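You operate a simulated robot arm through the tools that you are given. There is no shell and no other tool.

You are at the controls of a simulated robot arm. One attempt, no reset.

JOB
Put things in order on the blue table. At the end: the yellow cloth stands on top of the grey rear housing; the black socket wrench from the blue table stands where the yellow cloth stood; the purple cloth stands where the black socket wrench stood; the grey cloth stands where the purple cloth stood; whatever was shut is shut again. Leave all else as you found it, and nothing knocked over.

It is judged by the outcome, as a careful person would: the job done as asked, and still so three seconds after it is handed in. It fails if anything else is knocked over, pushed out of place, dropped, spilled or broken. Flat cloth is picked up by pressing the open fingertips on it (5 to 10 N) and closing them slowly along it; thin cloth reads only 2 to 8 mm in the jaws.

ROBOT AND FRAMES
A 6-joint arm with a two-finger parallel gripper, fixed in place. Base frame: the origin is at the foot of the arm, x ahead of it, y to its left, z up; the work surface is at about z = 0. Readings come in mm, degrees, newtons and seconds.
With the tool pointing down near the work surface it reaches from about 160 to 420 mm from the base axis. Its first joint turns from -66.0 to 66.0 degrees. Payload 1.57 kg.
The TCP is the grasp point between the finger pads, 30 mm short of the fingertips. In the tool frame z runs along the fingers and y along their closing line. The gripper opens to 80 mm. The fingers are 17 mm wide and 12 mm thick; the gripper's body (40 by 82 mm) begins 80 mm behind the TCP.
Orientation is that of the tool frame in the base frame, as [roll, pitch, yaw] about the fixed x, y, z axes, in that order (R = Rz(yaw) Ry(pitch) Rx(roll)). With the fingers straight down and closing along the base's y, the tool's x points along the base's -x, its y along +y and its z along -z.

CONTROLS
- The arm moves only by the tool arm_command. Its argument "commands" is a list of rows, each a list of 3 entries, a list of its own where there are three numbers: the gripper command, from -1 (fully open) to 1 (shut), values between in proportion, then the shift along the base's x, y, z in mm, then the turn, a rotation vector about the base's x, y, z in degrees. In form: [[jaw, [tx, ty, tz], [ax, ay, az]], ...]. A call has 1 to 20 rows; each row shifts and turns the commanded pose from where the row before left it. A row lasts 0.2 s, in which the tool goes at most 50 mm and 8.6 degrees; a call with a longer step from one row to the next is refused whole, and so is a gripper value outside its range. Where a pose cannot be reached the arm comes as near as it can. A force on the tool above 40 N (or 10 N above the force at the start of the call, whichever is more), or a blocked arm, ends the call early, and 0.2 s more pass. Each finger travels about 153 mm/s and halts on what it meets, pressing with about 24 N; the grip force reading is that of the motor and also rises with nothing between the fingers. The clock runs only during rows and for 0.2 s after the last one: add rows that do not move to give the fingers time. The reply holds the time, the measured pose of the TCP, the force on the tool along the base axes, the opening and the grip force, in the units named above and with some noise, with the torque about the TCP (base axes, N m) and any sound that the robot's microphone picked up, and new pictures: "pictures" is both (left out), scene, wrist or none.
- Cameras (640 x 400 px; columns grow to the right, rows downward): "scene" is fixed at [52.4, -338, 421.7]; the picture's right is [0.83, -0.56, 0.00], its down [-0.35, -0.52, -0.77] and it looks along [0.43, 0.64, -0.63] (base axes); focal length 284 px, centre (320, 200). "wrist" rides on the gripper at [72, -7, -122] in the tool frame; the picture's right is [0.09, 1.00, 0.00], its down [-0.84, 0.08, -0.54] and it looks along [-0.54, 0.05, 0.84] (tool axes); focal length 238 px, centre (320, 200). There is no depth. A picture from a camera that has moved, and an enlarged one, comes with that camera's place and axes in the base frame and with its lens. The place of the scene camera against the robot may be out by one fixed shift of up to 12 mm in any direction.
- close_up(camera, box): a new picture of the part [left, top, right, bottom] of that camera's present view, enlarged. The clock stands still meanwhile.
- hand_in(): hands the job in; it is judged then, once.

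Nothing tells you positions but the pictures and the camera data. Unless the task says otherwise, let go and move clear before handing in.

The tools are called after "Emit:" as a command line: name --argument value ..., lists and objects as JSON in quotes. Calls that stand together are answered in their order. arm_command: Moves the arm, as the interface text tells. Its arguments: {"type":"object","properties":{"commands":{"type":"array"},"pictures":{"type":"string","enum":["both","scene","wrist","none"]}},"required":["commands"]} The other tools are called the same way: close_up (camera, box) takes an enlarged picture of a part of a camera's view; hand_in () hands the job in.

At the start:

```text
time: 0.0
eef_pos: [230.6, 158.1, 201.7]
tool_rot: [180.0, 0.0, -180.0]
ft_force: [0.1, -0.9, 0.2]
wrist_torque: [0.0, -0.02, -0.05]
width: 80.2
grip_force: 0.1
```

scene: 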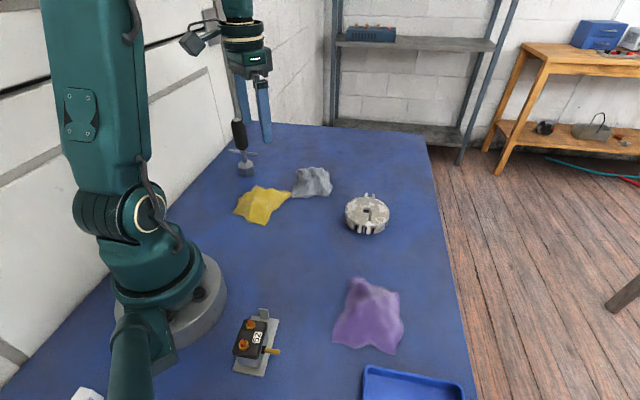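
wrist: 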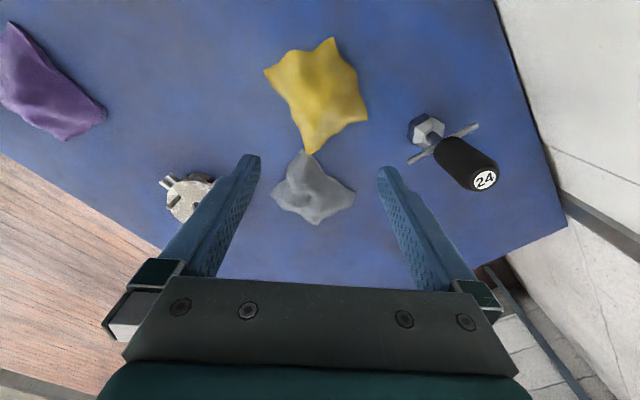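

I see a blue table with a yellow cloth, a grey cloth, a grey round housing, a purple cloth, a socket wrench standing upright (marked 24), a switch/terminal device and a blue tray. I will look closer before moving.

Emit:
close_up --camera "scene" --box '[200, 100, 420, 240]'

Emit:
close_up --camera "wrist" --box '[140, 20, 540, 270]'

Emit:
close_up --camera "scene" --box '[200, 260, 480, 400]'

Emit:
close_up --camera "scene" --box '[320, 0, 640, 200]'

```text
2.86 times, centred on (310, 170) of scene
camera zoom: at [52.4, -338.0, 421.7], right [0.83, -0.56, 0.0], down [-0.35, -0.52, -0.77], along [0.43, 0.64, -0.63], focal length 810 px, centre (349, 286)
```

zoom: 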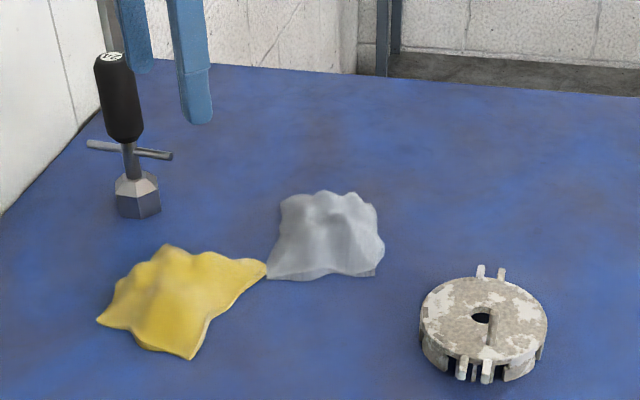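

```text
1.60 times, centred on (340, 145) of wrist
camera zoom: at [160.4, 150.6, 322.9], right [-0.09, 1.0, 0.0], down [0.84, 0.08, 0.54], along [0.54, 0.05, -0.84], focal length 381 px, centre (288, 288)
```

zoom: 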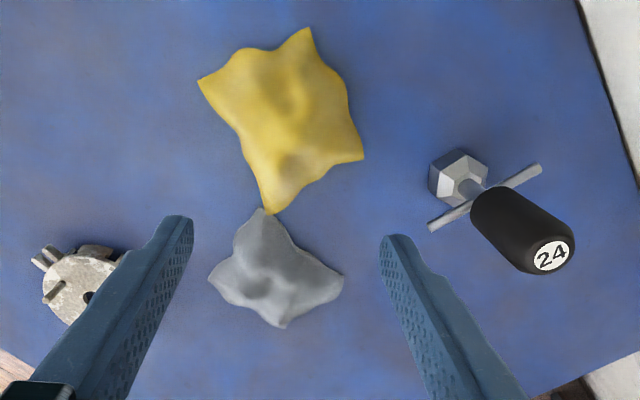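

```text
2.29 times, centred on (340, 330) of scene
camera zoom: at [52.4, -338.0, 421.7], right [0.83, -0.56, 0.0], down [-0.35, -0.52, -0.77], along [0.43, 0.64, -0.63], focal length 648 px, centre (274, -97)
```

zoom: 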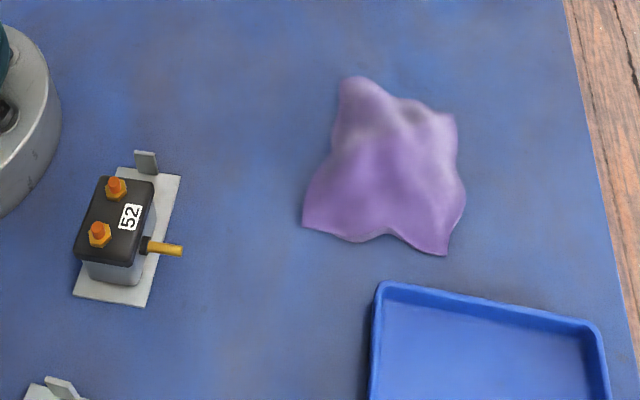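

```text
2.00 times, centred on (480, 100) of scene
camera zoom: at [52.4, -338.0, 421.7], right [0.83, -0.56, 0.0], down [-0.35, -0.52, -0.77], along [0.43, 0.64, -0.63], focal length 567 px, centre (0, 400)
```

zoom: 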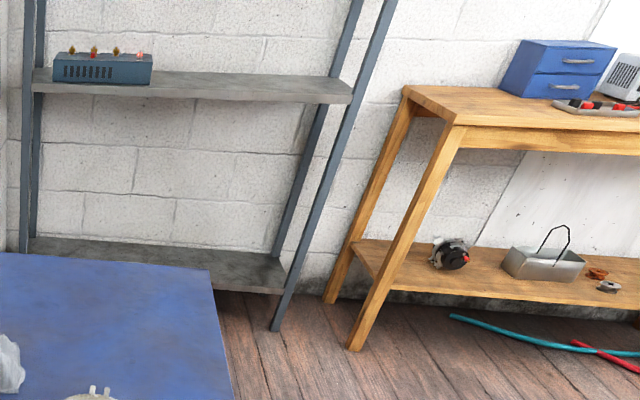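

The wrist view puts the yellow cloth near (215,152), the grey cloth near (350,155), the socket wrench upright near (240,292) and the housing near (384,-23). The purple cloth is near (245,-190). I will fly at the present height to survey the housing from the wrist camera first.

Emit:
arm_command --commands '[[-1, [12, -28, 0], [0, 0, 0]], [-1, [12, -28, 0], [0, 0, 0]], [-1, [12, -28, 0], [0, 0, 0]], [-1, [12, -28, 0], [0, 0, 0]], [-1, [12, -28, 0], [0, 0, 0]], [-1, [12, -28, 0], [0, 0, 0]], [-1, [0, 0, 0], [0, 0, 0]]]'

```text
time: 1.6
eef_pos: [302.7, -11.2, 202.1]
tool_rot: [-180.0, 0.0, -180.0]
ft_force: [0.2, -0.6, 0.2]
wrist_torque: [0.0, 0.0, 0.01]
width: 80.0
grip_force: 0.1
camera wrist: at [232.6, -17.9, 323.6], right [-0.09, 1.0, 0.0], down [0.84, 0.08, 0.54], along [0.54, 0.05, -0.84], focal length 238 px, centre (320, 200)
```

scene: 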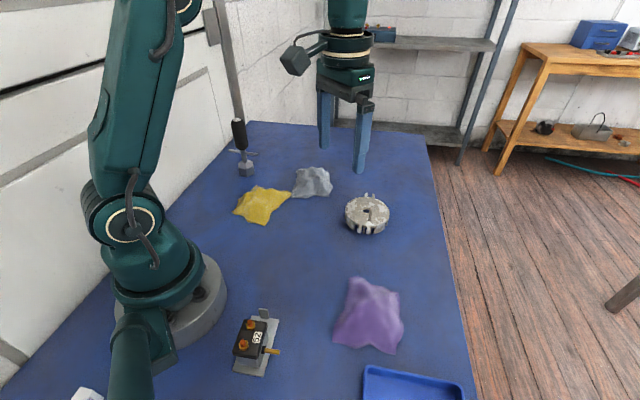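
wrist: 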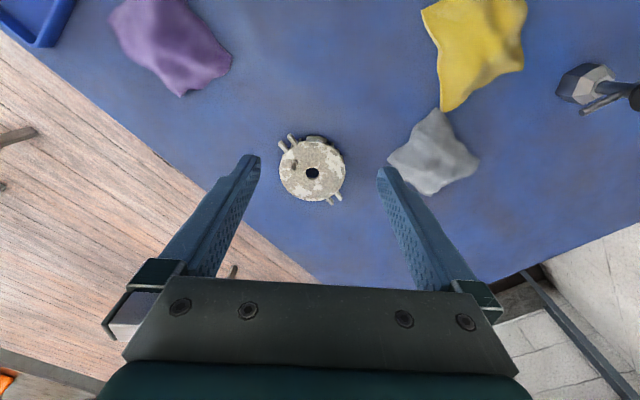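

The housing sits just ahead of the gripper, around (378,-16). I'll look at it enlarged along with the other things in view.

Emit:
close_up --camera "wrist" --box '[240, 100, 400, 220]'

Emit:
close_up --camera "scene" --box '[320, 170, 420, 250]'

Emit:
close_up --camera "wrist" --box '[380, 0, 640, 200]'

Emit:
close_up --camera "wrist" --box '[0, 0, 260, 160]'

```text
3.33 times, centred on (320, 160) of wrist
camera zoom: at [232.6, -17.9, 323.6], right [-0.09, 1.0, 0.0], down [0.84, 0.08, 0.54], along [0.54, 0.05, -0.84], focal length 794 px, centre (320, 333)
```

zoom: 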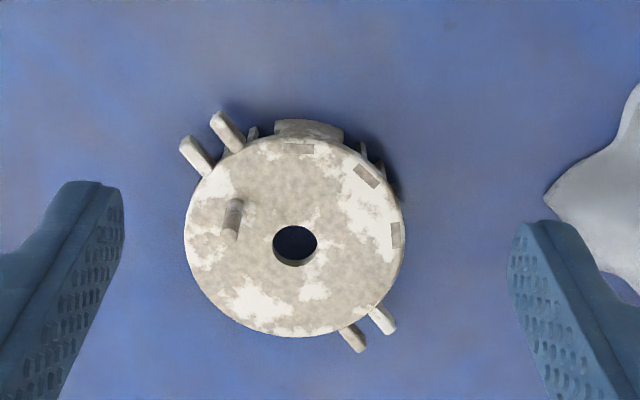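

```text
5.00 times, centred on (370, 210) of scene
camera zoom: at [52.4, -338.0, 421.7], right [0.83, -0.56, 0.0], down [-0.35, -0.52, -0.77], along [0.43, 0.64, -0.63], focal length 1418 px, centre (70, 150)
```

zoom: 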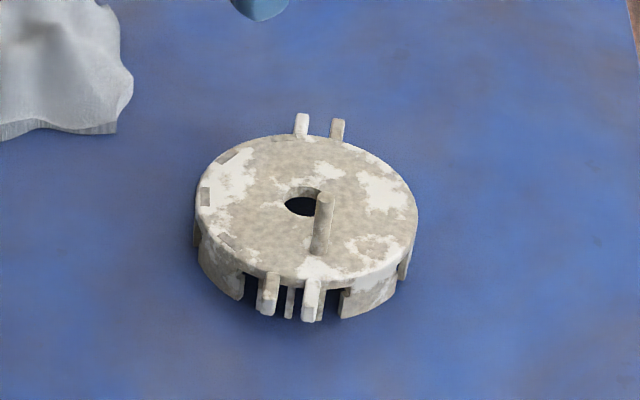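

```text
2.00 times, centred on (510, 100) of wrist
camera zoom: at [232.6, -17.9, 323.6], right [-0.09, 1.0, 0.0], down [0.84, 0.08, 0.54], along [0.54, 0.05, -0.84], focal length 477 px, centre (-60, 400)
```

zoom: 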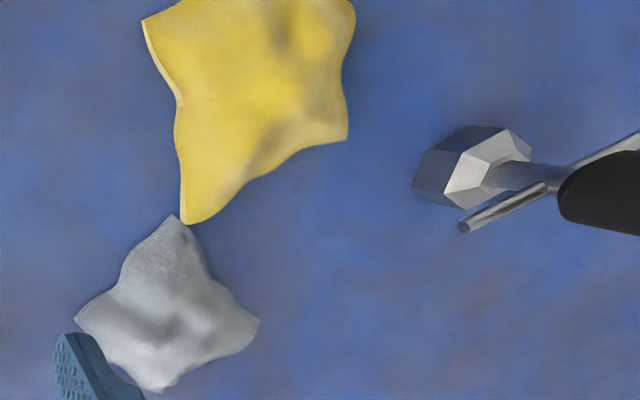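

```text
2.46 times, centred on (130, 80) of wrist
camera zoom: at [232.6, -17.9, 323.6], right [-0.09, 1.0, 0.0], down [0.84, 0.08, 0.54], along [0.54, 0.05, -0.84], focal length 587 px, centre (788, 495)
```

zoom: 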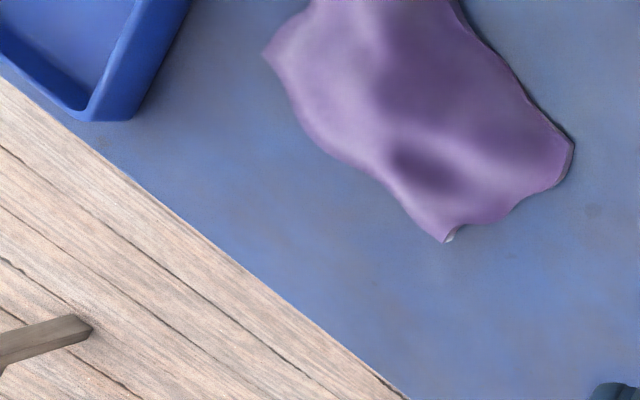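

The housing is about 90 mm across and 28 mm high, with a pin standing up on its −y side near (378,-42), reaching about z=55. Next I go above the yellow cloth for a closer view before grasping.

Emit:
arm_command --commands '[[-1, [-14.5, 27, -8], [0, 0, 0]], [-1, [-14.5, 27, -8], [0, 0, 0]], [-1, [-14.5, 27, -8], [0, 0, 0]], [-1, [-14.5, 27, -8], [0, 0, 0]], [-1, [-14.5, 27, -8], [0, 0, 0]], [-1, [-14.5, 28, -10], [0, 0, 0]], [-0.4, [0, 0, 0], [0, 0, 0]], [-0.4, [0, 0, 0], [0, 0, 0]]]'

Emit:
close_up --camera "wrist" --box '[160, 30, 480, 230]'

Emit:
close_up --camera "scene" --box '[220, 150, 360, 240]'

```text
time: 3.4
eef_pos: [217.1, 152.7, 150.4]
tool_rot: [180.0, 0.0, -180.0]
ft_force: [0.0, 0.4, -0.3]
wrist_torque: [0.02, -0.02, -0.02]
width: 56.0
grip_force: 0.1
camera wrist: at [145.8, 145.5, 272.1], right [-0.09, 1.0, 0.0], down [0.84, 0.08, 0.54], along [0.54, 0.05, -0.84], focal length 238 px, centre (320, 200)
```

scene: 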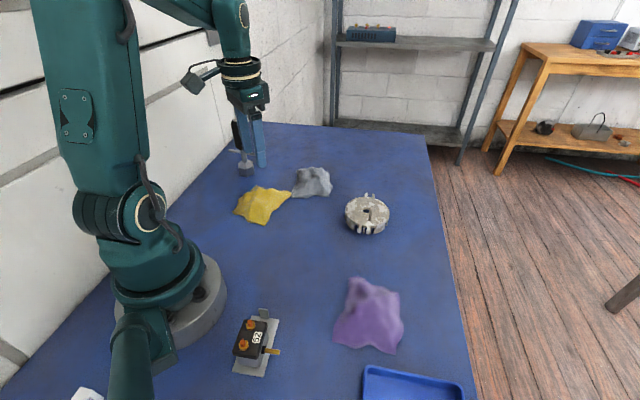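
wrist: 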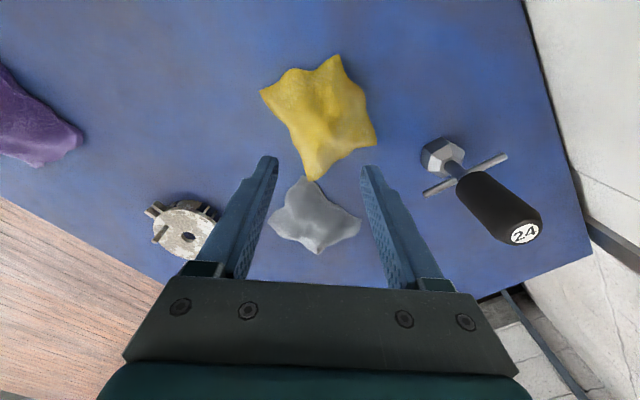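

```text
2.00 times, centred on (320, 130) of wrist
camera zoom: at [145.8, 145.5, 272.1], right [-0.09, 1.0, 0.0], down [0.84, 0.08, 0.54], along [0.54, 0.05, -0.84], focal length 477 px, centre (320, 340)
```

zoom: 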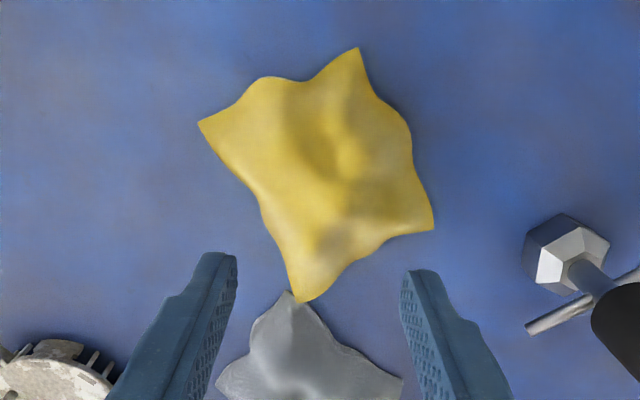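

```text
4.44 times, centred on (290, 195) of scene
camera zoom: at [52.4, -338.0, 421.7], right [0.83, -0.56, 0.0], down [-0.35, -0.52, -0.77], along [0.43, 0.64, -0.63], focal length 1260 px, centre (453, 222)
```

zoom: 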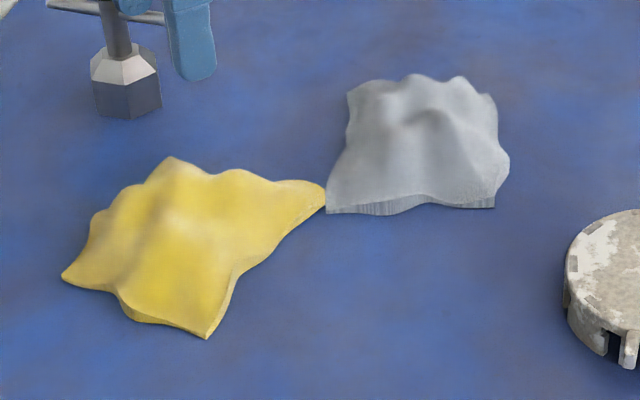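

The yellow cloth's corners give a centre of about (215,155), with diagonals of about 142 mm. I'll go down over its middle with the jaws half open, clear of the grey cloth, and check the force in small steps.

Emit:
arm_command --commands '[[-0.4, [-2, 2, -22], [0, 0, 0]], [-0.4, [0, 0, -22], [0, 0, 0]], [-0.4, [0, 0, -22], [0, 0, 0]], [-0.4, [0, 0, -14], [0, 0, 0]], [-0.4, [0, 0, -8], [0, 0, 0]], [-0.4, [0, 0, -5], [0, 0, 0]], [-0.4, [0, 0, 0], [0, 0, 0]]]'

Emit:
close_up --camera "scene" --box '[220, 130, 360, 240]'

```text
time: 4.9
eef_pos: [215.0, 156.6, 61.4]
tool_rot: [179.9, 0.1, -179.9]
ft_force: [-5.2, -2.6, 11.3]
wrist_torque: [0.26, 0.0, 0.08]
width: 54.3
grip_force: 0.1
stopped in row 7: the force on the tool passed its limit at 44 N (the readings are from after the stop); the commanded pose is now the measured one
camera wrist: at [143.1, 148.2, 182.1], right [-0.09, 1.0, 0.0], down [0.84, 0.08, 0.54], along [0.54, 0.05, -0.84], focal length 238 px, centre (320, 200)
```

scene: 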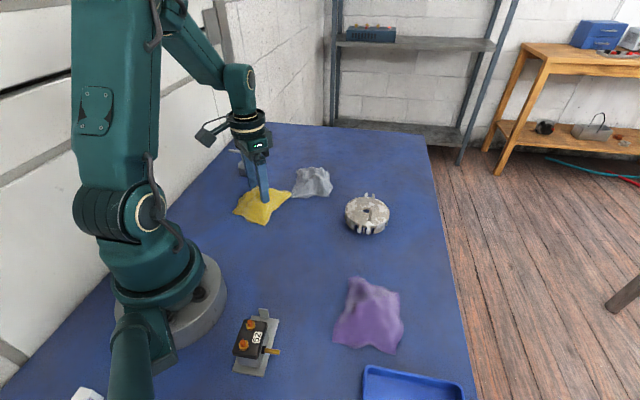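
wrist: 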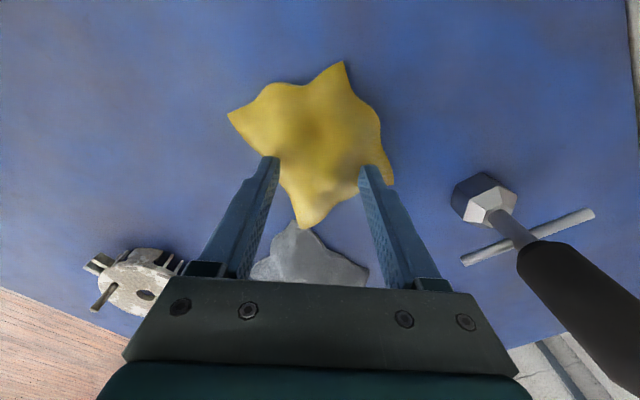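

```text
3.64 times, centred on (290, 185) of scene
camera zoom: at [52.4, -338.0, 421.7], right [0.83, -0.56, 0.0], down [-0.35, -0.52, -0.77], along [0.43, 0.64, -0.63], focal length 1031 px, centre (429, 254)
```

zoom: 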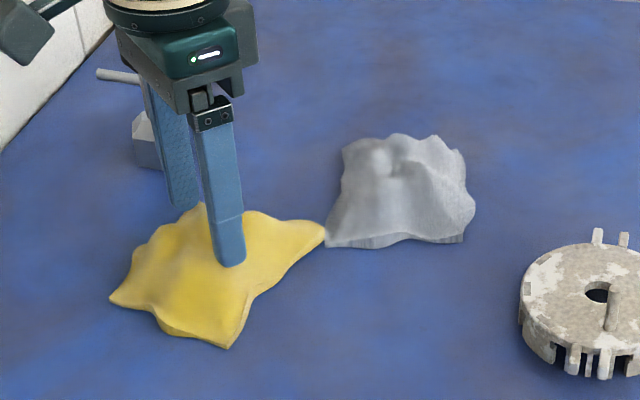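

The tips met the cloth's surface at about z=31, so it stands up as a heap, and it has not shifted. I am pressing with about 11 N, so now I close slowly along it and watch.

Emit:
arm_command --commands '[[-0.33, [0, 0, 0.5], [0, 0, 0]], [-0.26, [0, 0, 0], [0, 0, 0]], [-0.19, [0, 0, 0], [0, 0, 0]], [-0.12, [0, 0, 0], [0, 0, 0]], [-0.05, [0, 0, 0], [0, 0, 0]], [0.02, [0, 0, 0], [0, 0, 0]], [0.09, [0, 0, 0], [0, 0, 0]]]'

Emit:
close_up --camera "scene" --box '[220, 130, 360, 240]'

Emit:
close_up --camera "wrist" --box '[200, 40, 440, 240]'

```text
time: 6.5
eef_pos: [214.4, 155.3, 61.9]
tool_rot: [179.8, 0.1, -179.9]
ft_force: [-0.6, -5.7, 14.9]
wrist_torque: [-0.27, 0.05, 0.03]
width: 46.2
grip_force: 5.3
camera wrist: at [143.0, 148.3, 182.5], right [-0.09, 1.0, 0.0], down [0.84, 0.08, 0.54], along [0.54, 0.05, -0.84], focal length 238 px, centre (320, 200)
```

scene: 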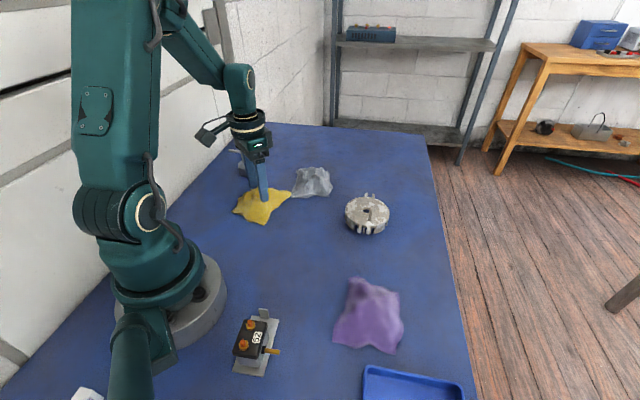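
wrist: 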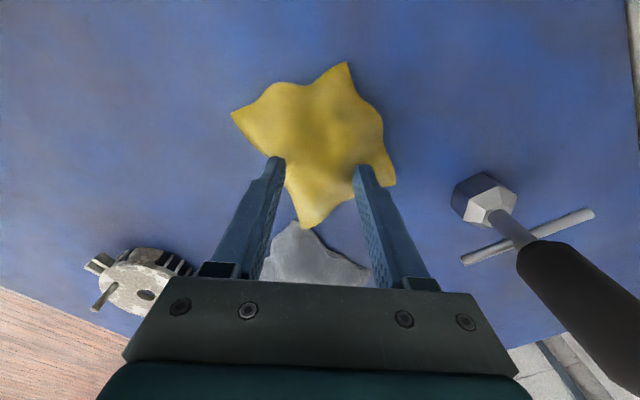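

```text
3.64 times, centred on (290, 185) of scene
camera zoom: at [52.4, -338.0, 421.7], right [0.83, -0.56, 0.0], down [-0.35, -0.52, -0.77], along [0.43, 0.64, -0.63], focal length 1031 px, centre (429, 254)
```

zoom: 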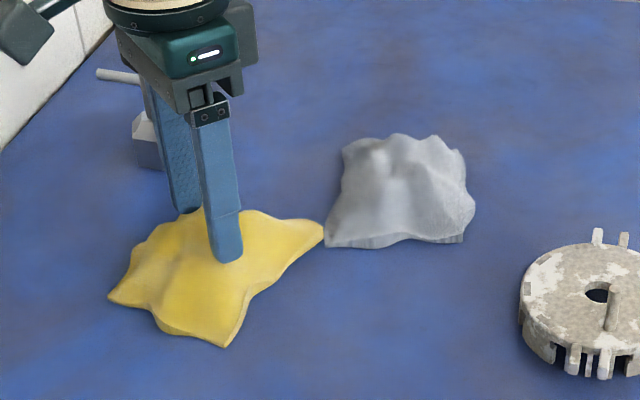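

```text
2.00 times, centred on (320, 140) of wrist
camera zoom: at [143.0, 148.3, 182.5], right [-0.09, 1.0, 0.0], down [0.84, 0.08, 0.54], along [0.54, 0.05, -0.84], focal length 477 px, centre (320, 320)
```

zoom: 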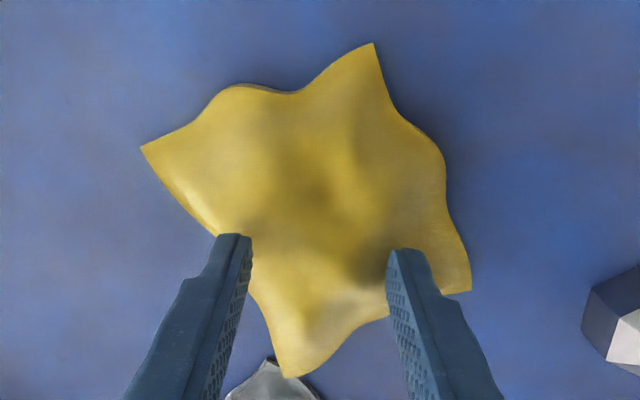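

The fingers are at 46 mm and lightly resisted by the cloth. I continue closing slowly.

Emit:
arm_command --commands '[[0.15, [0, 0, 0], [0, 0, 0]], [0.22, [0, 0, 0], [0, 0, 0]], [0.29, [0, 0, 0], [0, 0, 0]], [0.36, [0, 0, 0], [0, 0, 0]], [0.43, [0, 0, 0], [0, 0, 0]], [0.5, [0, 0, 0], [0, 0, 0]]]'

Emit:
close_up --camera "scene" --box '[220, 130, 360, 240]'

Emit:
close_up --camera "wrist" --box '[200, 40, 440, 240]'

```text
time: 7.9
eef_pos: [213.8, 155.7, 59.9]
tool_rot: [179.8, 0.3, -179.9]
ft_force: [1.0, -8.4, 23.9]
wrist_torque: [-0.4, 0.11, 0.07]
width: 36.5
grip_force: 8.7
camera wrist: at [143.1, 148.3, 182.4], right [-0.09, 1.0, 0.0], down [0.84, 0.08, 0.54], along [0.54, 0.05, -0.84], focal length 238 px, centre (320, 200)
```

scene: 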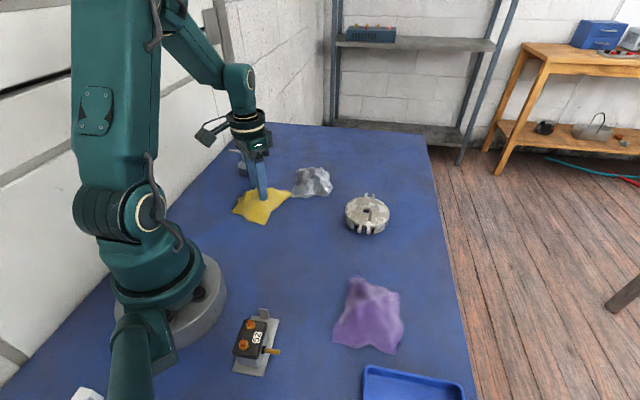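
wrist: 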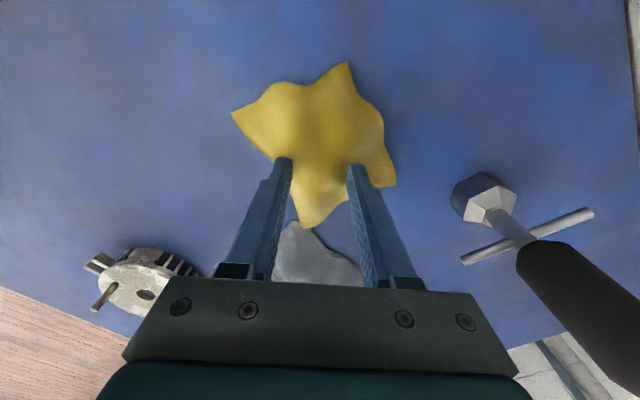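

```text
3.64 times, centred on (290, 185) of scene
camera zoom: at [52.3, -338.0, 421.7], right [0.83, -0.56, 0.0], down [-0.35, -0.52, -0.77], along [0.43, 0.64, -0.63], focal length 1031 px, centre (429, 254)
```

zoom: 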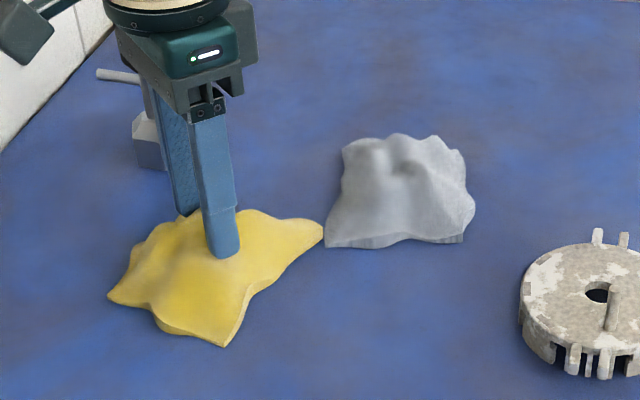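

```text
2.00 times, centred on (320, 140) of wrist
camera zoom: at [143.1, 148.3, 182.4], right [-0.09, 1.0, 0.0], down [0.84, 0.08, 0.54], along [0.54, 0.05, -0.84], focal length 477 px, centre (320, 320)
```

zoom: 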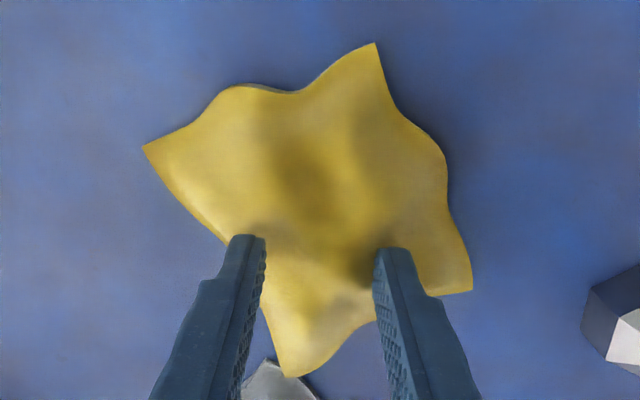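

The fingers are riding up the hump and pressing harder, about 24 N. I'll ease up a little to stay near 8 N and keep closing.

Emit:
arm_command --commands '[[0.5, [0, 0, 2], [0, 0, 0]], [0.5, [0, 0, 0], [0, 0, 0]]]' --pictures "none"

```text
time: 8.5
eef_pos: [214.2, 156.2, 61.9]
tool_rot: [179.7, 0.1, -179.9]
ft_force: [0.6, 0.2, -0.3]
wrist_torque: [-0.01, 0.01, 0.01]
width: 19.9
grip_force: 0.1
```

At this height the tips are just clear of the cloth, so its top is near z=31. I'll reopen to about 48 mm above it, then press in fine steps.

Emit:
arm_command --commands '[[-0.2, [0, 0, 3], [0, 0, 0]], [-0.2, [0, 0, 0], [0, 0, 0]], [-0.2, [0, 0, 0], [0, 0, 0]], [-0.2, [0, 0, -2], [0, 0, 0]], [-0.2, [0, 0, -1], [0, 0, 0]]]'

Emit:
close_up --camera "wrist" --box '[200, 40, 440, 240]'

```text
time: 9.7
eef_pos: [214.5, 156.6, 62.0]
tool_rot: [179.8, 0.1, -179.9]
ft_force: [0.6, -0.5, 0.1]
wrist_torque: [0.0, -0.01, 0.01]
width: 48.1
grip_force: 0.1
camera wrist: at [143.2, 148.5, 184.2], right [-0.09, 1.0, 0.0], down [0.84, 0.08, 0.54], along [0.54, 0.05, -0.84], focal length 238 px, centre (320, 200)
```

scene: 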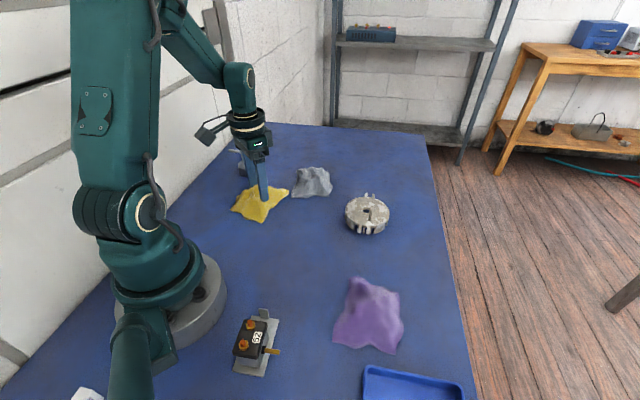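
wrist: 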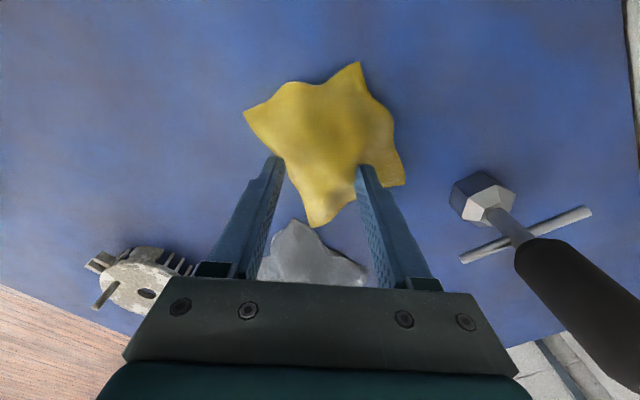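

```text
2.00 times, centred on (320, 140) of wrist
camera zoom: at [143.2, 148.5, 184.2], right [-0.09, 1.0, 0.0], down [0.84, 0.08, 0.54], along [0.54, 0.05, -0.84], focal length 477 px, centre (320, 320)
```

zoom: 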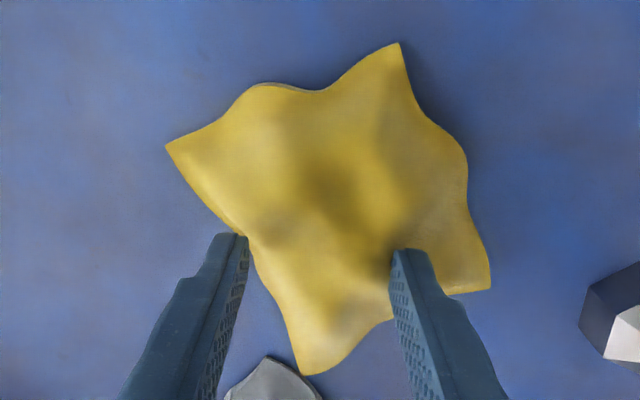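

The yellow cloth moved as one stiff piece by a few mm. I'll press again in 1 mm steps with lighter force.

Emit:
arm_command --commands '[[-0.2, [0, 0, -0.7], [0, 0, 0]], [-0.2, [0, 0, 0], [0, 0, 0]]]' --pictures "none"

```text
time: 10.3
eef_pos: [215.7, 155.3, 60.8]
tool_rot: [179.8, 0.0, -179.9]
ft_force: [0.3, -0.2, 0.6]
wrist_torque: [-0.03, 0.03, -0.02]
width: 47.9
grip_force: 0.0
```

Emit:
arm_command --commands '[[-0.2, [0, 0, -0.7], [0, 0, 0]], [-0.2, [0, 0, 0], [0, 0, 0]]]' --pictures "none"

```text
time: 10.9
eef_pos: [214.7, 155.4, 60.7]
tool_rot: [179.9, 0.1, -179.9]
ft_force: [0.5, -0.8, -0.4]
wrist_torque: [-0.01, 0.0, -0.01]
width: 48.0
grip_force: 0.0
```

Emit:
arm_command --commands '[[-0.2, [0, 0, -0.7], [0, 0, 0]], [-0.2, [0, 0, 0], [0, 0, 0]]]' --pictures "none"

```text
time: 11.5
eef_pos: [214.4, 155.6, 59.8]
tool_rot: [179.7, 0.2, -179.9]
ft_force: [-3.3, -0.2, 12.4]
wrist_torque: [0.36, 0.07, 0.07]
width: 47.6
grip_force: 0.0
```

Only the +y finger touches (about 12 N). I'll ease off slightly and close slowly in short bites.

Emit:
arm_command --commands '[[-0.2, [0, 0, 0.2], [0, 0, 0]], [-0.1, [0, 0, 0], [0, 0, 0]], [-0.05, [0, 0, 0], [0, 0, 0]], [0.0, [0, 0, 0], [0, 0, 0]], [0.05, [0, 0, 0], [0, 0, 0]], [0.1, [0, 0, 0], [0, 0, 0]]]' --pictures "wrist"

Emit:
close_up --camera "wrist" --box '[200, 40, 440, 240]'

```text
time: 12.9
eef_pos: [215.1, 155.9, 60.6]
tool_rot: [179.7, 0.3, -179.8]
ft_force: [2.0, 4.0, 8.0]
wrist_torque: [0.27, -0.02, -0.02]
width: 39.7
grip_force: 1.6
camera wrist: at [143.2, 148.2, 182.4], right [-0.09, 1.0, 0.0], down [0.83, 0.08, 0.54], along [0.54, 0.05, -0.84], focal length 238 px, centre (320, 200)
```

wrist: 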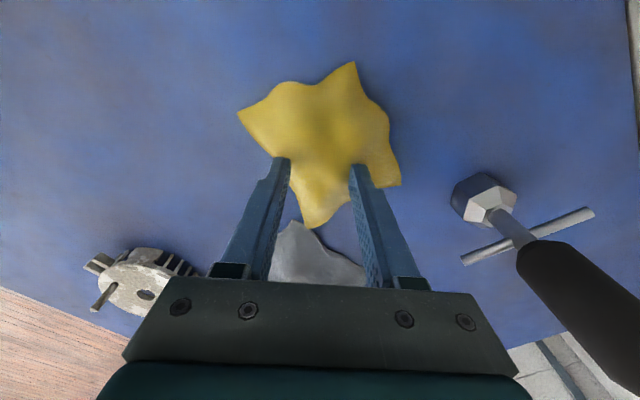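

```text
2.00 times, centred on (320, 140) of wrist
camera zoom: at [143.2, 148.2, 182.4], right [-0.09, 1.0, 0.0], down [0.83, 0.08, 0.54], along [0.54, 0.05, -0.84], focal length 477 px, centre (320, 320)
```

zoom: 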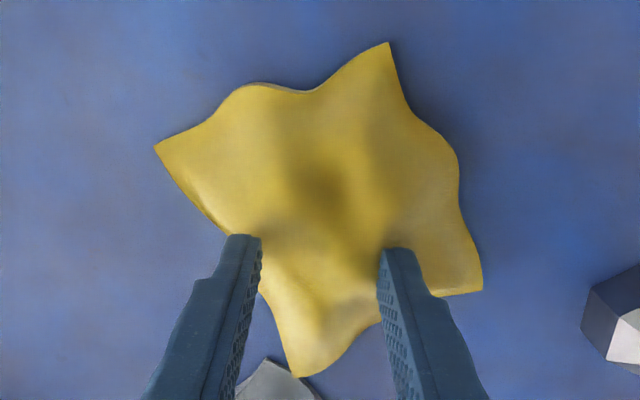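

The cloth is being dragged by the one finger, so I need to understand its shape better. I'll rise and back off to view it from the side.

Emit:
arm_command --commands '[[-0.2, [0, 0, 15], [0, 0, 0]], [-0.4, [0, 0, 25], [0, 0, 0]], [-0.4, [-20, 0, 30], [0, 0, 0]], [-0.4, [-20, 0, 30], [0, 0, 0]], [-0.4, [0, 0, 0], [0, 0, 0]]]' --pictures "wrist"

Emit:
close_up --camera "scene" --box '[225, 165, 305, 235]'

Emit:
close_up --camera "scene" --box '[280, 150, 345, 210]'

Emit:
close_up --camera "scene" --box '[320, 260, 420, 360]'

```text
time: 14.1
eef_pos: [174.2, 155.1, 161.0]
tool_rot: [179.8, 0.1, -179.9]
ft_force: [0.1, 0.2, -0.5]
wrist_torque: [-0.02, -0.01, -0.06]
width: 56.2
grip_force: 0.1
camera wrist: at [103.2, 147.3, 283.1], right [-0.09, 1.0, 0.0], down [0.84, 0.08, 0.54], along [0.54, 0.05, -0.84], focal length 238 px, centre (320, 200)
```

wrist: 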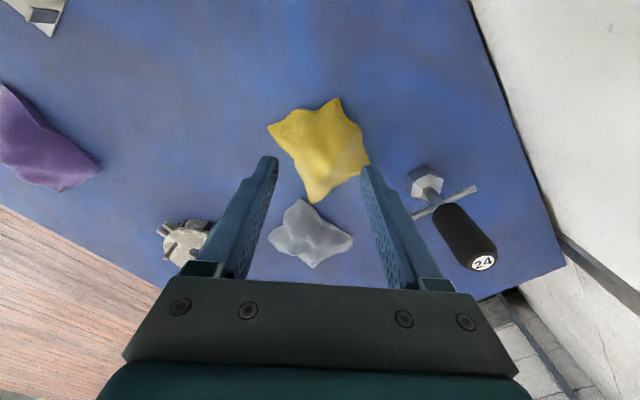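

```text
5.71 times, centred on (265, 200) of scene
camera zoom: at [52.4, -338.0, 421.7], right [0.83, -0.56, 0.0], down [-0.35, -0.52, -0.77], along [0.43, 0.64, -0.63], focal length 1620 px, centre (634, 200)
```

zoom: 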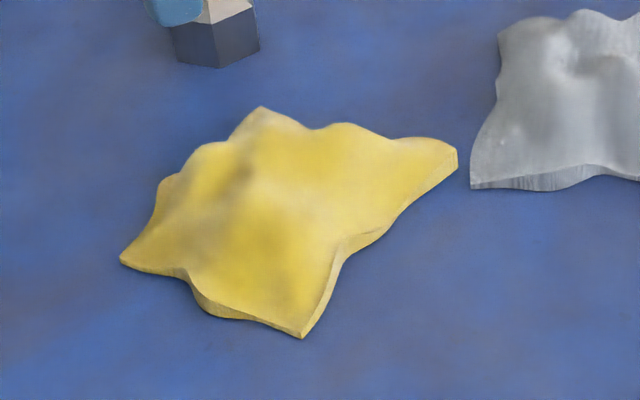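

```text
6.67 times, centred on (312, 180) of scene
camera zoom: at [52.4, -338.0, 421.7], right [0.83, -0.56, 0.0], down [-0.35, -0.52, -0.77], along [0.43, 0.64, -0.63], focal length 1890 px, centre (370, 333)
```

zoom: 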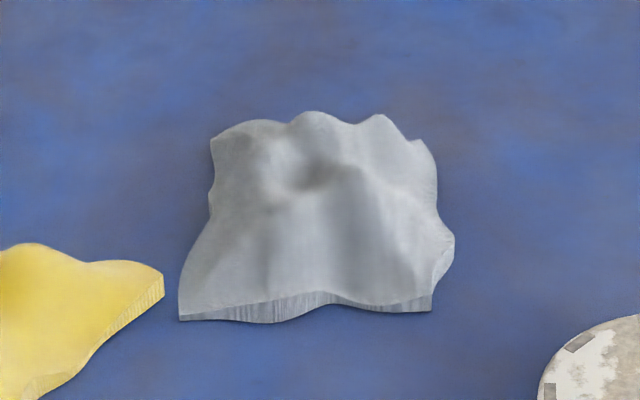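

```text
4.00 times, centred on (370, 310) of scene
camera zoom: at [52.4, -338.0, 421.7], right [0.83, -0.56, 0.0], down [-0.35, -0.52, -0.77], along [0.43, 0.64, -0.63], focal length 1134 px, centre (120, -240)
```

zoom: 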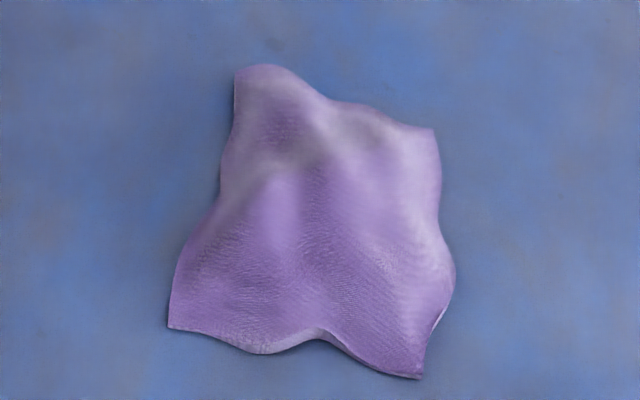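

The yellow and grey "cloths" behave as stiff heaps with low side walls. The yellow's +x corner is a wedge about 10 mm high and 40–50 mm across, which makes a good handle. I'll move above that corner, turn about -11°, and open fully to look.

Emit:
arm_command --commands '[[-1, [20, 0, 0], [0, 0, 0]], [-1, [22, 1, -5], [0, 0, -5.5]], [-1, [22, 1, -5], [0, 0, -5.5]], [-1, [22, 0, -10], [0, 0, 0]], [-1, [0, 0, 0], [0, 0, 0]]]' --pictures "wrist"

Emit:
close_up --camera "wrist" --box '[160, 0, 480, 200]'

```text
time: 15.3
eef_pos: [261.2, 158.9, 140.4]
tool_rot: [179.9, 0.2, 169.2]
ft_force: [0.6, 0.3, 1.1]
wrist_torque: [0.05, 0.0, 0.01]
width: 79.8
grip_force: 0.0
camera wrist: at [189.3, 164.8, 262.3], right [0.1, 1.0, 0.0], down [0.83, -0.08, 0.54], along [0.54, -0.05, -0.84], focal length 238 px, centre (320, 200)
```

wrist: 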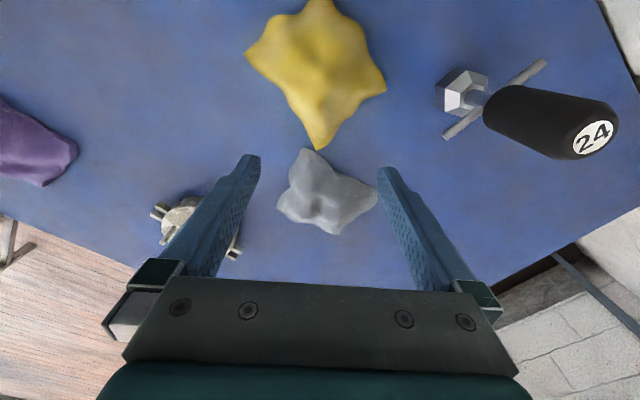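

```text
2.00 times, centred on (320, 100) of wrist
camera zoom: at [189.3, 164.8, 262.3], right [0.1, 1.0, 0.0], down [0.83, -0.08, 0.54], along [0.54, -0.05, -0.84], focal length 477 px, centre (320, 400)
```

zoom: 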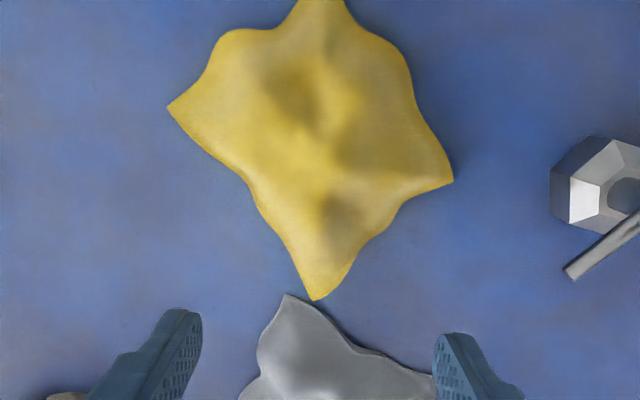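

The yellow corner's outline at x≈258 runs from y≈138 to y≈187, so the open jaws fit around it without touching the grey cloth. I'll go down beside it to just above the table.

Emit:
arm_command --commands '[[-1, [-3, 3.5, -25], [0, 0, 2]], [-1, [0, 0, -25], [0, 0, 0]], [-1, [0, 0, -22], [0, 0, 0]], [-1, [0, 0, -15], [0, 0, 0]], [-1, [0, 0, -10], [0, 0, 0]], [-1, [0, 0, -5], [0, 0, 0]], [-1, [0, 0, -3], [0, 0, 0]], [-1, [0, 0, 0], [0, 0, 0]]]'

Emit:
close_up --camera "scene" --box '[220, 140, 340, 240]'

Emit:
close_up --camera "wrist" --box '[200, 40, 440, 240]'

```text
time: 17.1
eef_pos: [256.8, 162.3, 34.9]
tool_rot: [179.8, 0.1, 171.1]
ft_force: [-0.1, 0.3, -0.6]
wrist_torque: [-0.06, 0.01, -0.01]
width: 80.1
grip_force: 0.1
camera wrist: at [185.8, 165.3, 157.0], right [0.06, 1.0, 0.0], down [0.84, -0.06, 0.54], along [0.54, -0.03, -0.84], focal length 238 px, centre (320, 200)
```

scene: 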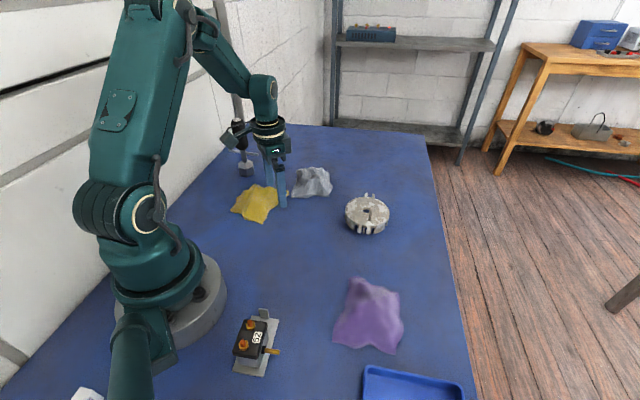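
wrist: 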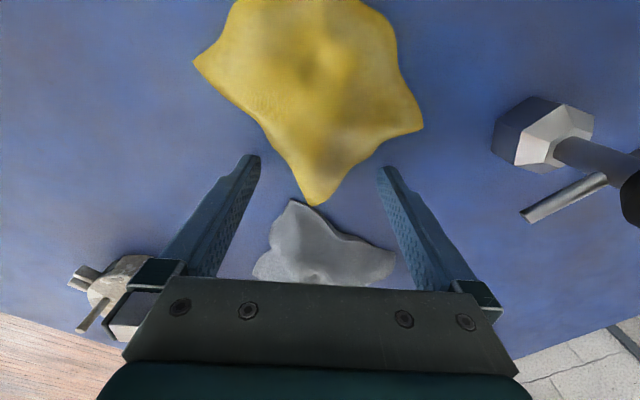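

```text
4.00 times, centred on (280, 190) of scene
camera zoom: at [52.4, -338.0, 421.7], right [0.83, -0.56, 0.0], down [-0.35, -0.52, -0.77], along [0.43, 0.64, -0.63], focal length 1134 px, centre (480, 240)
```

zoom: 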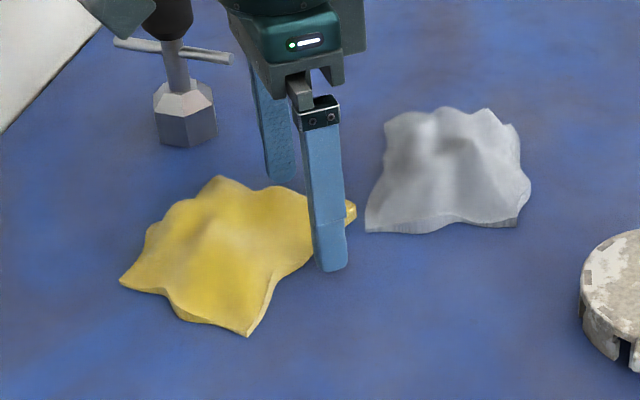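

```text
2.00 times, centred on (320, 140) of wrist
camera zoom: at [185.8, 165.3, 157.0], right [0.06, 1.0, 0.0], down [0.84, -0.06, 0.54], along [0.54, -0.03, -0.84], focal length 477 px, centre (320, 320)
```

zoom: 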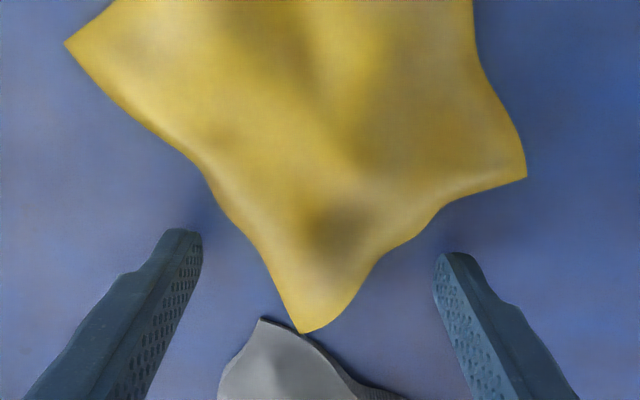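

The fingers straddle the yellow corner evenly. I'll lower 2 mm more and close gently.

Emit:
arm_command --commands '[[-1, [0, 0, -2], [0, 0, 0]], [-0.85, [0, 0, 0], [0, 0, 0]], [-0.7, [0, 0, 0], [0, 0, 0]], [-0.6, [0, 0, 0], [0, 0, 0]], [-0.5, [0, 0, 0], [0, 0, 0]], [-0.4, [0, 0, 0], [0, 0, 0]], [-0.3, [0, 0, 0], [0, 0, 0]], [-0.2, [0, 0, 0], [0, 0, 0]], [-0.1, [0, 0, 0], [0, 0, 0]]]' --pictures "wrist"

Emit:
close_up --camera "wrist" --box '[200, 40, 440, 240]'

Emit:
close_up --camera "scene" --box '[220, 140, 340, 240]'

```text
time: 19.1
eef_pos: [257.5, 160.8, 33.2]
tool_rot: [179.9, 0.1, 171.0]
ft_force: [-0.4, -0.3, -0.4]
wrist_torque: [0.01, 0.05, -0.03]
width: 43.9
grip_force: 0.1
camera wrist: at [185.9, 165.2, 155.4], right [0.06, 1.0, 0.0], down [0.84, -0.06, 0.54], along [0.54, -0.03, -0.84], focal length 238 px, centre (320, 200)
```

wrist: 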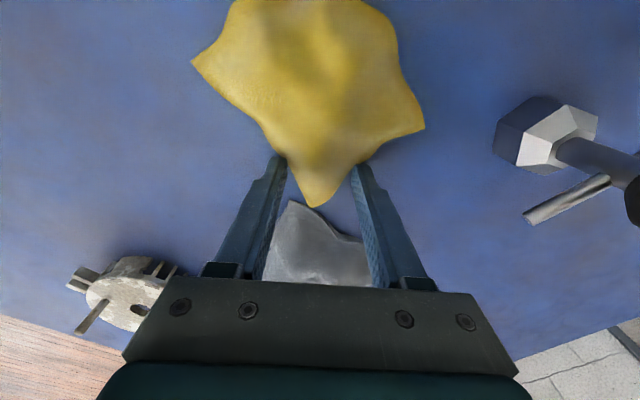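

```text
2.00 times, centred on (320, 140) of wrist
camera zoom: at [185.9, 165.2, 155.4], right [0.06, 1.0, 0.0], down [0.84, -0.06, 0.54], along [0.54, -0.03, -0.84], focal length 477 px, centre (320, 320)
```

zoom: 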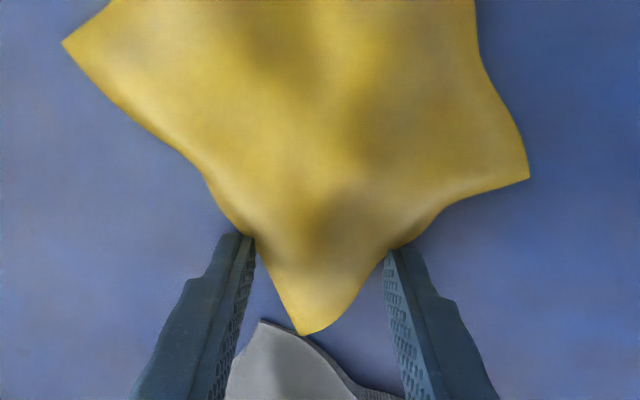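

```text
4.00 times, centred on (280, 190) of scene
camera zoom: at [52.4, -338.0, 421.7], right [0.83, -0.56, 0.0], down [-0.35, -0.52, -0.77], along [0.43, 0.64, -0.63], focal length 1134 px, centre (480, 240)
```

zoom: 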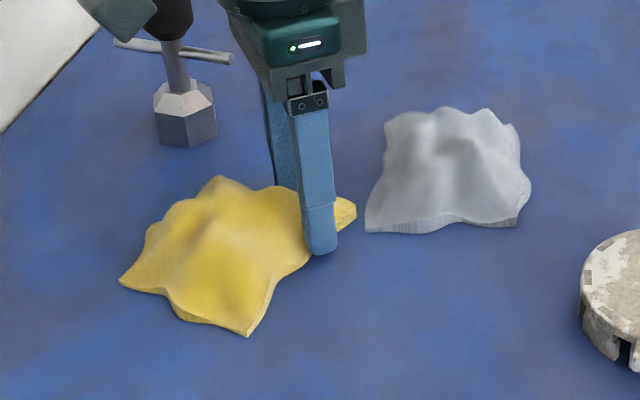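

The fingers are just about to meet the corner's walls. I keep closing.

Emit:
arm_command --commands '[[-0.02, [0, 0, 0], [0, 0, 0]], [0.06, [0, 0, 0], [0, 0, 0]], [0.14, [0, 0, 0], [0, 0, 0]], [0.22, [0, 0, 0], [0, 0, 0]], [0.3, [0, 0, 0], [0, 0, 0]], [0.3, [0, 0, 0], [0, 0, 0]]]' --pictures "wrist"

Emit:
close_up --camera "wrist" --box '[200, 40, 440, 240]'

```text
time: 20.5
eef_pos: [257.6, 161.3, 33.9]
tool_rot: [179.8, 0.1, 171.1]
ft_force: [0.4, 1.4, 0.0]
wrist_torque: [0.01, -0.02, 0.0]
width: 27.8
grip_force: 0.0
camera wrist: at [185.9, 165.2, 155.4], right [0.06, 1.0, 0.0], down [0.84, -0.06, 0.54], along [0.54, -0.03, -0.84], focal length 238 px, centre (320, 200)
```

wrist: 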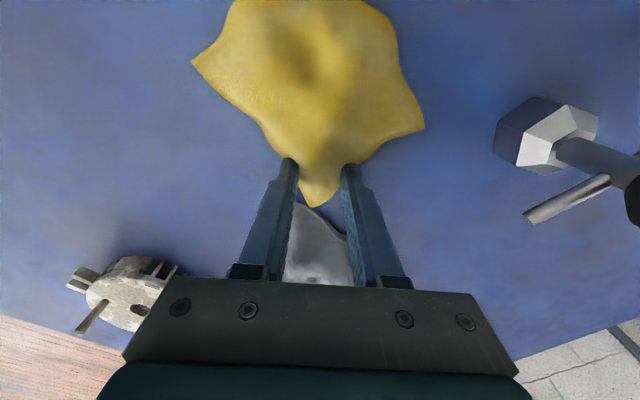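

```text
2.00 times, centred on (320, 140) of wrist
camera zoom: at [185.9, 165.2, 155.4], right [0.06, 1.0, 0.0], down [0.84, -0.06, 0.54], along [0.54, -0.03, -0.84], focal length 477 px, centre (320, 320)
```

zoom: 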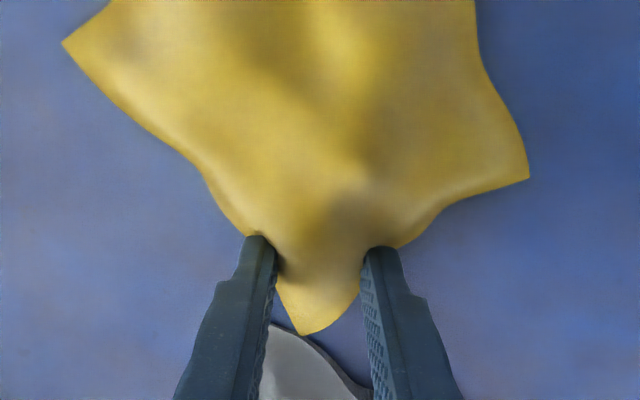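

The fingers pass the visible walls without resistance, so the cloth's solid part is narrower than it looks. I'll keep closing and watch the force.

Emit:
arm_command --commands '[[0.38, [0, 0, 0], [0, 0, 0]], [0.46, [0, 0, 0], [0, 0, 0]], [0.54, [0, 0, 0], [0, 0, 0]], [0.62, [0, 0, 0], [0, 0, 0]], [0.7, [0, 0, 0], [0, 0, 0]], [0.7, [0, 0, 0], [0, 0, 0]]]' --pictures "wrist"

Emit:
close_up --camera "wrist" --box '[200, 40, 440, 240]'

Emit:
close_up --camera "scene" --box '[220, 140, 340, 240]'

```text
time: 21.9
eef_pos: [256.9, 161.7, 33.7]
tool_rot: [179.8, 0.1, 171.0]
ft_force: [-1.5, 0.0, 0.5]
wrist_torque: [0.01, 0.02, 0.0]
width: 12.3
grip_force: 0.3
camera wrist: at [185.9, 165.2, 155.4], right [0.06, 1.0, 0.0], down [0.84, -0.06, 0.54], along [0.54, -0.03, -0.84], focal length 238 px, centre (320, 200)
```

wrist: 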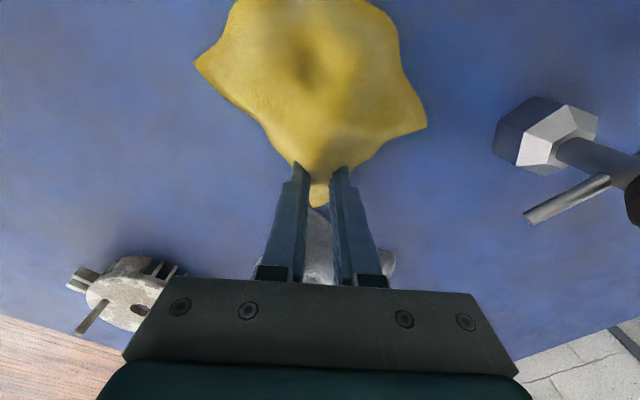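

```text
2.00 times, centred on (320, 140) of wrist
camera zoom: at [185.9, 165.2, 155.4], right [0.06, 1.0, 0.0], down [0.84, -0.06, 0.54], along [0.54, -0.03, -0.84], focal length 477 px, centre (320, 320)
```

zoom: 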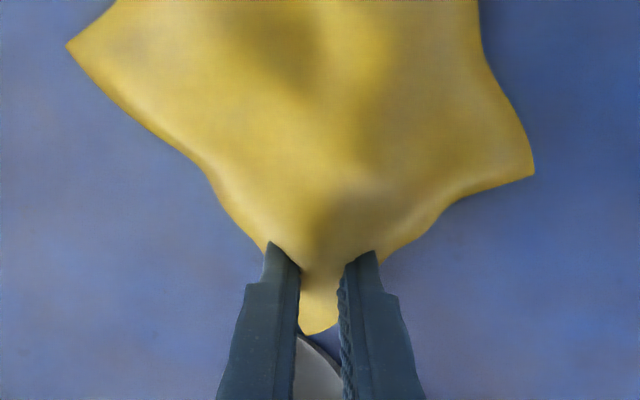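

```text
4.00 times, centred on (280, 190) of scene
camera zoom: at [52.4, -338.0, 421.7], right [0.83, -0.56, 0.0], down [-0.35, -0.52, -0.77], along [0.43, 0.64, -0.63], focal length 1134 px, centre (480, 240)
```

zoom: 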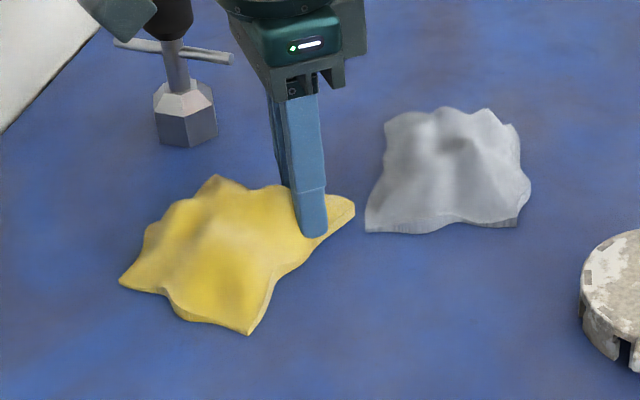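

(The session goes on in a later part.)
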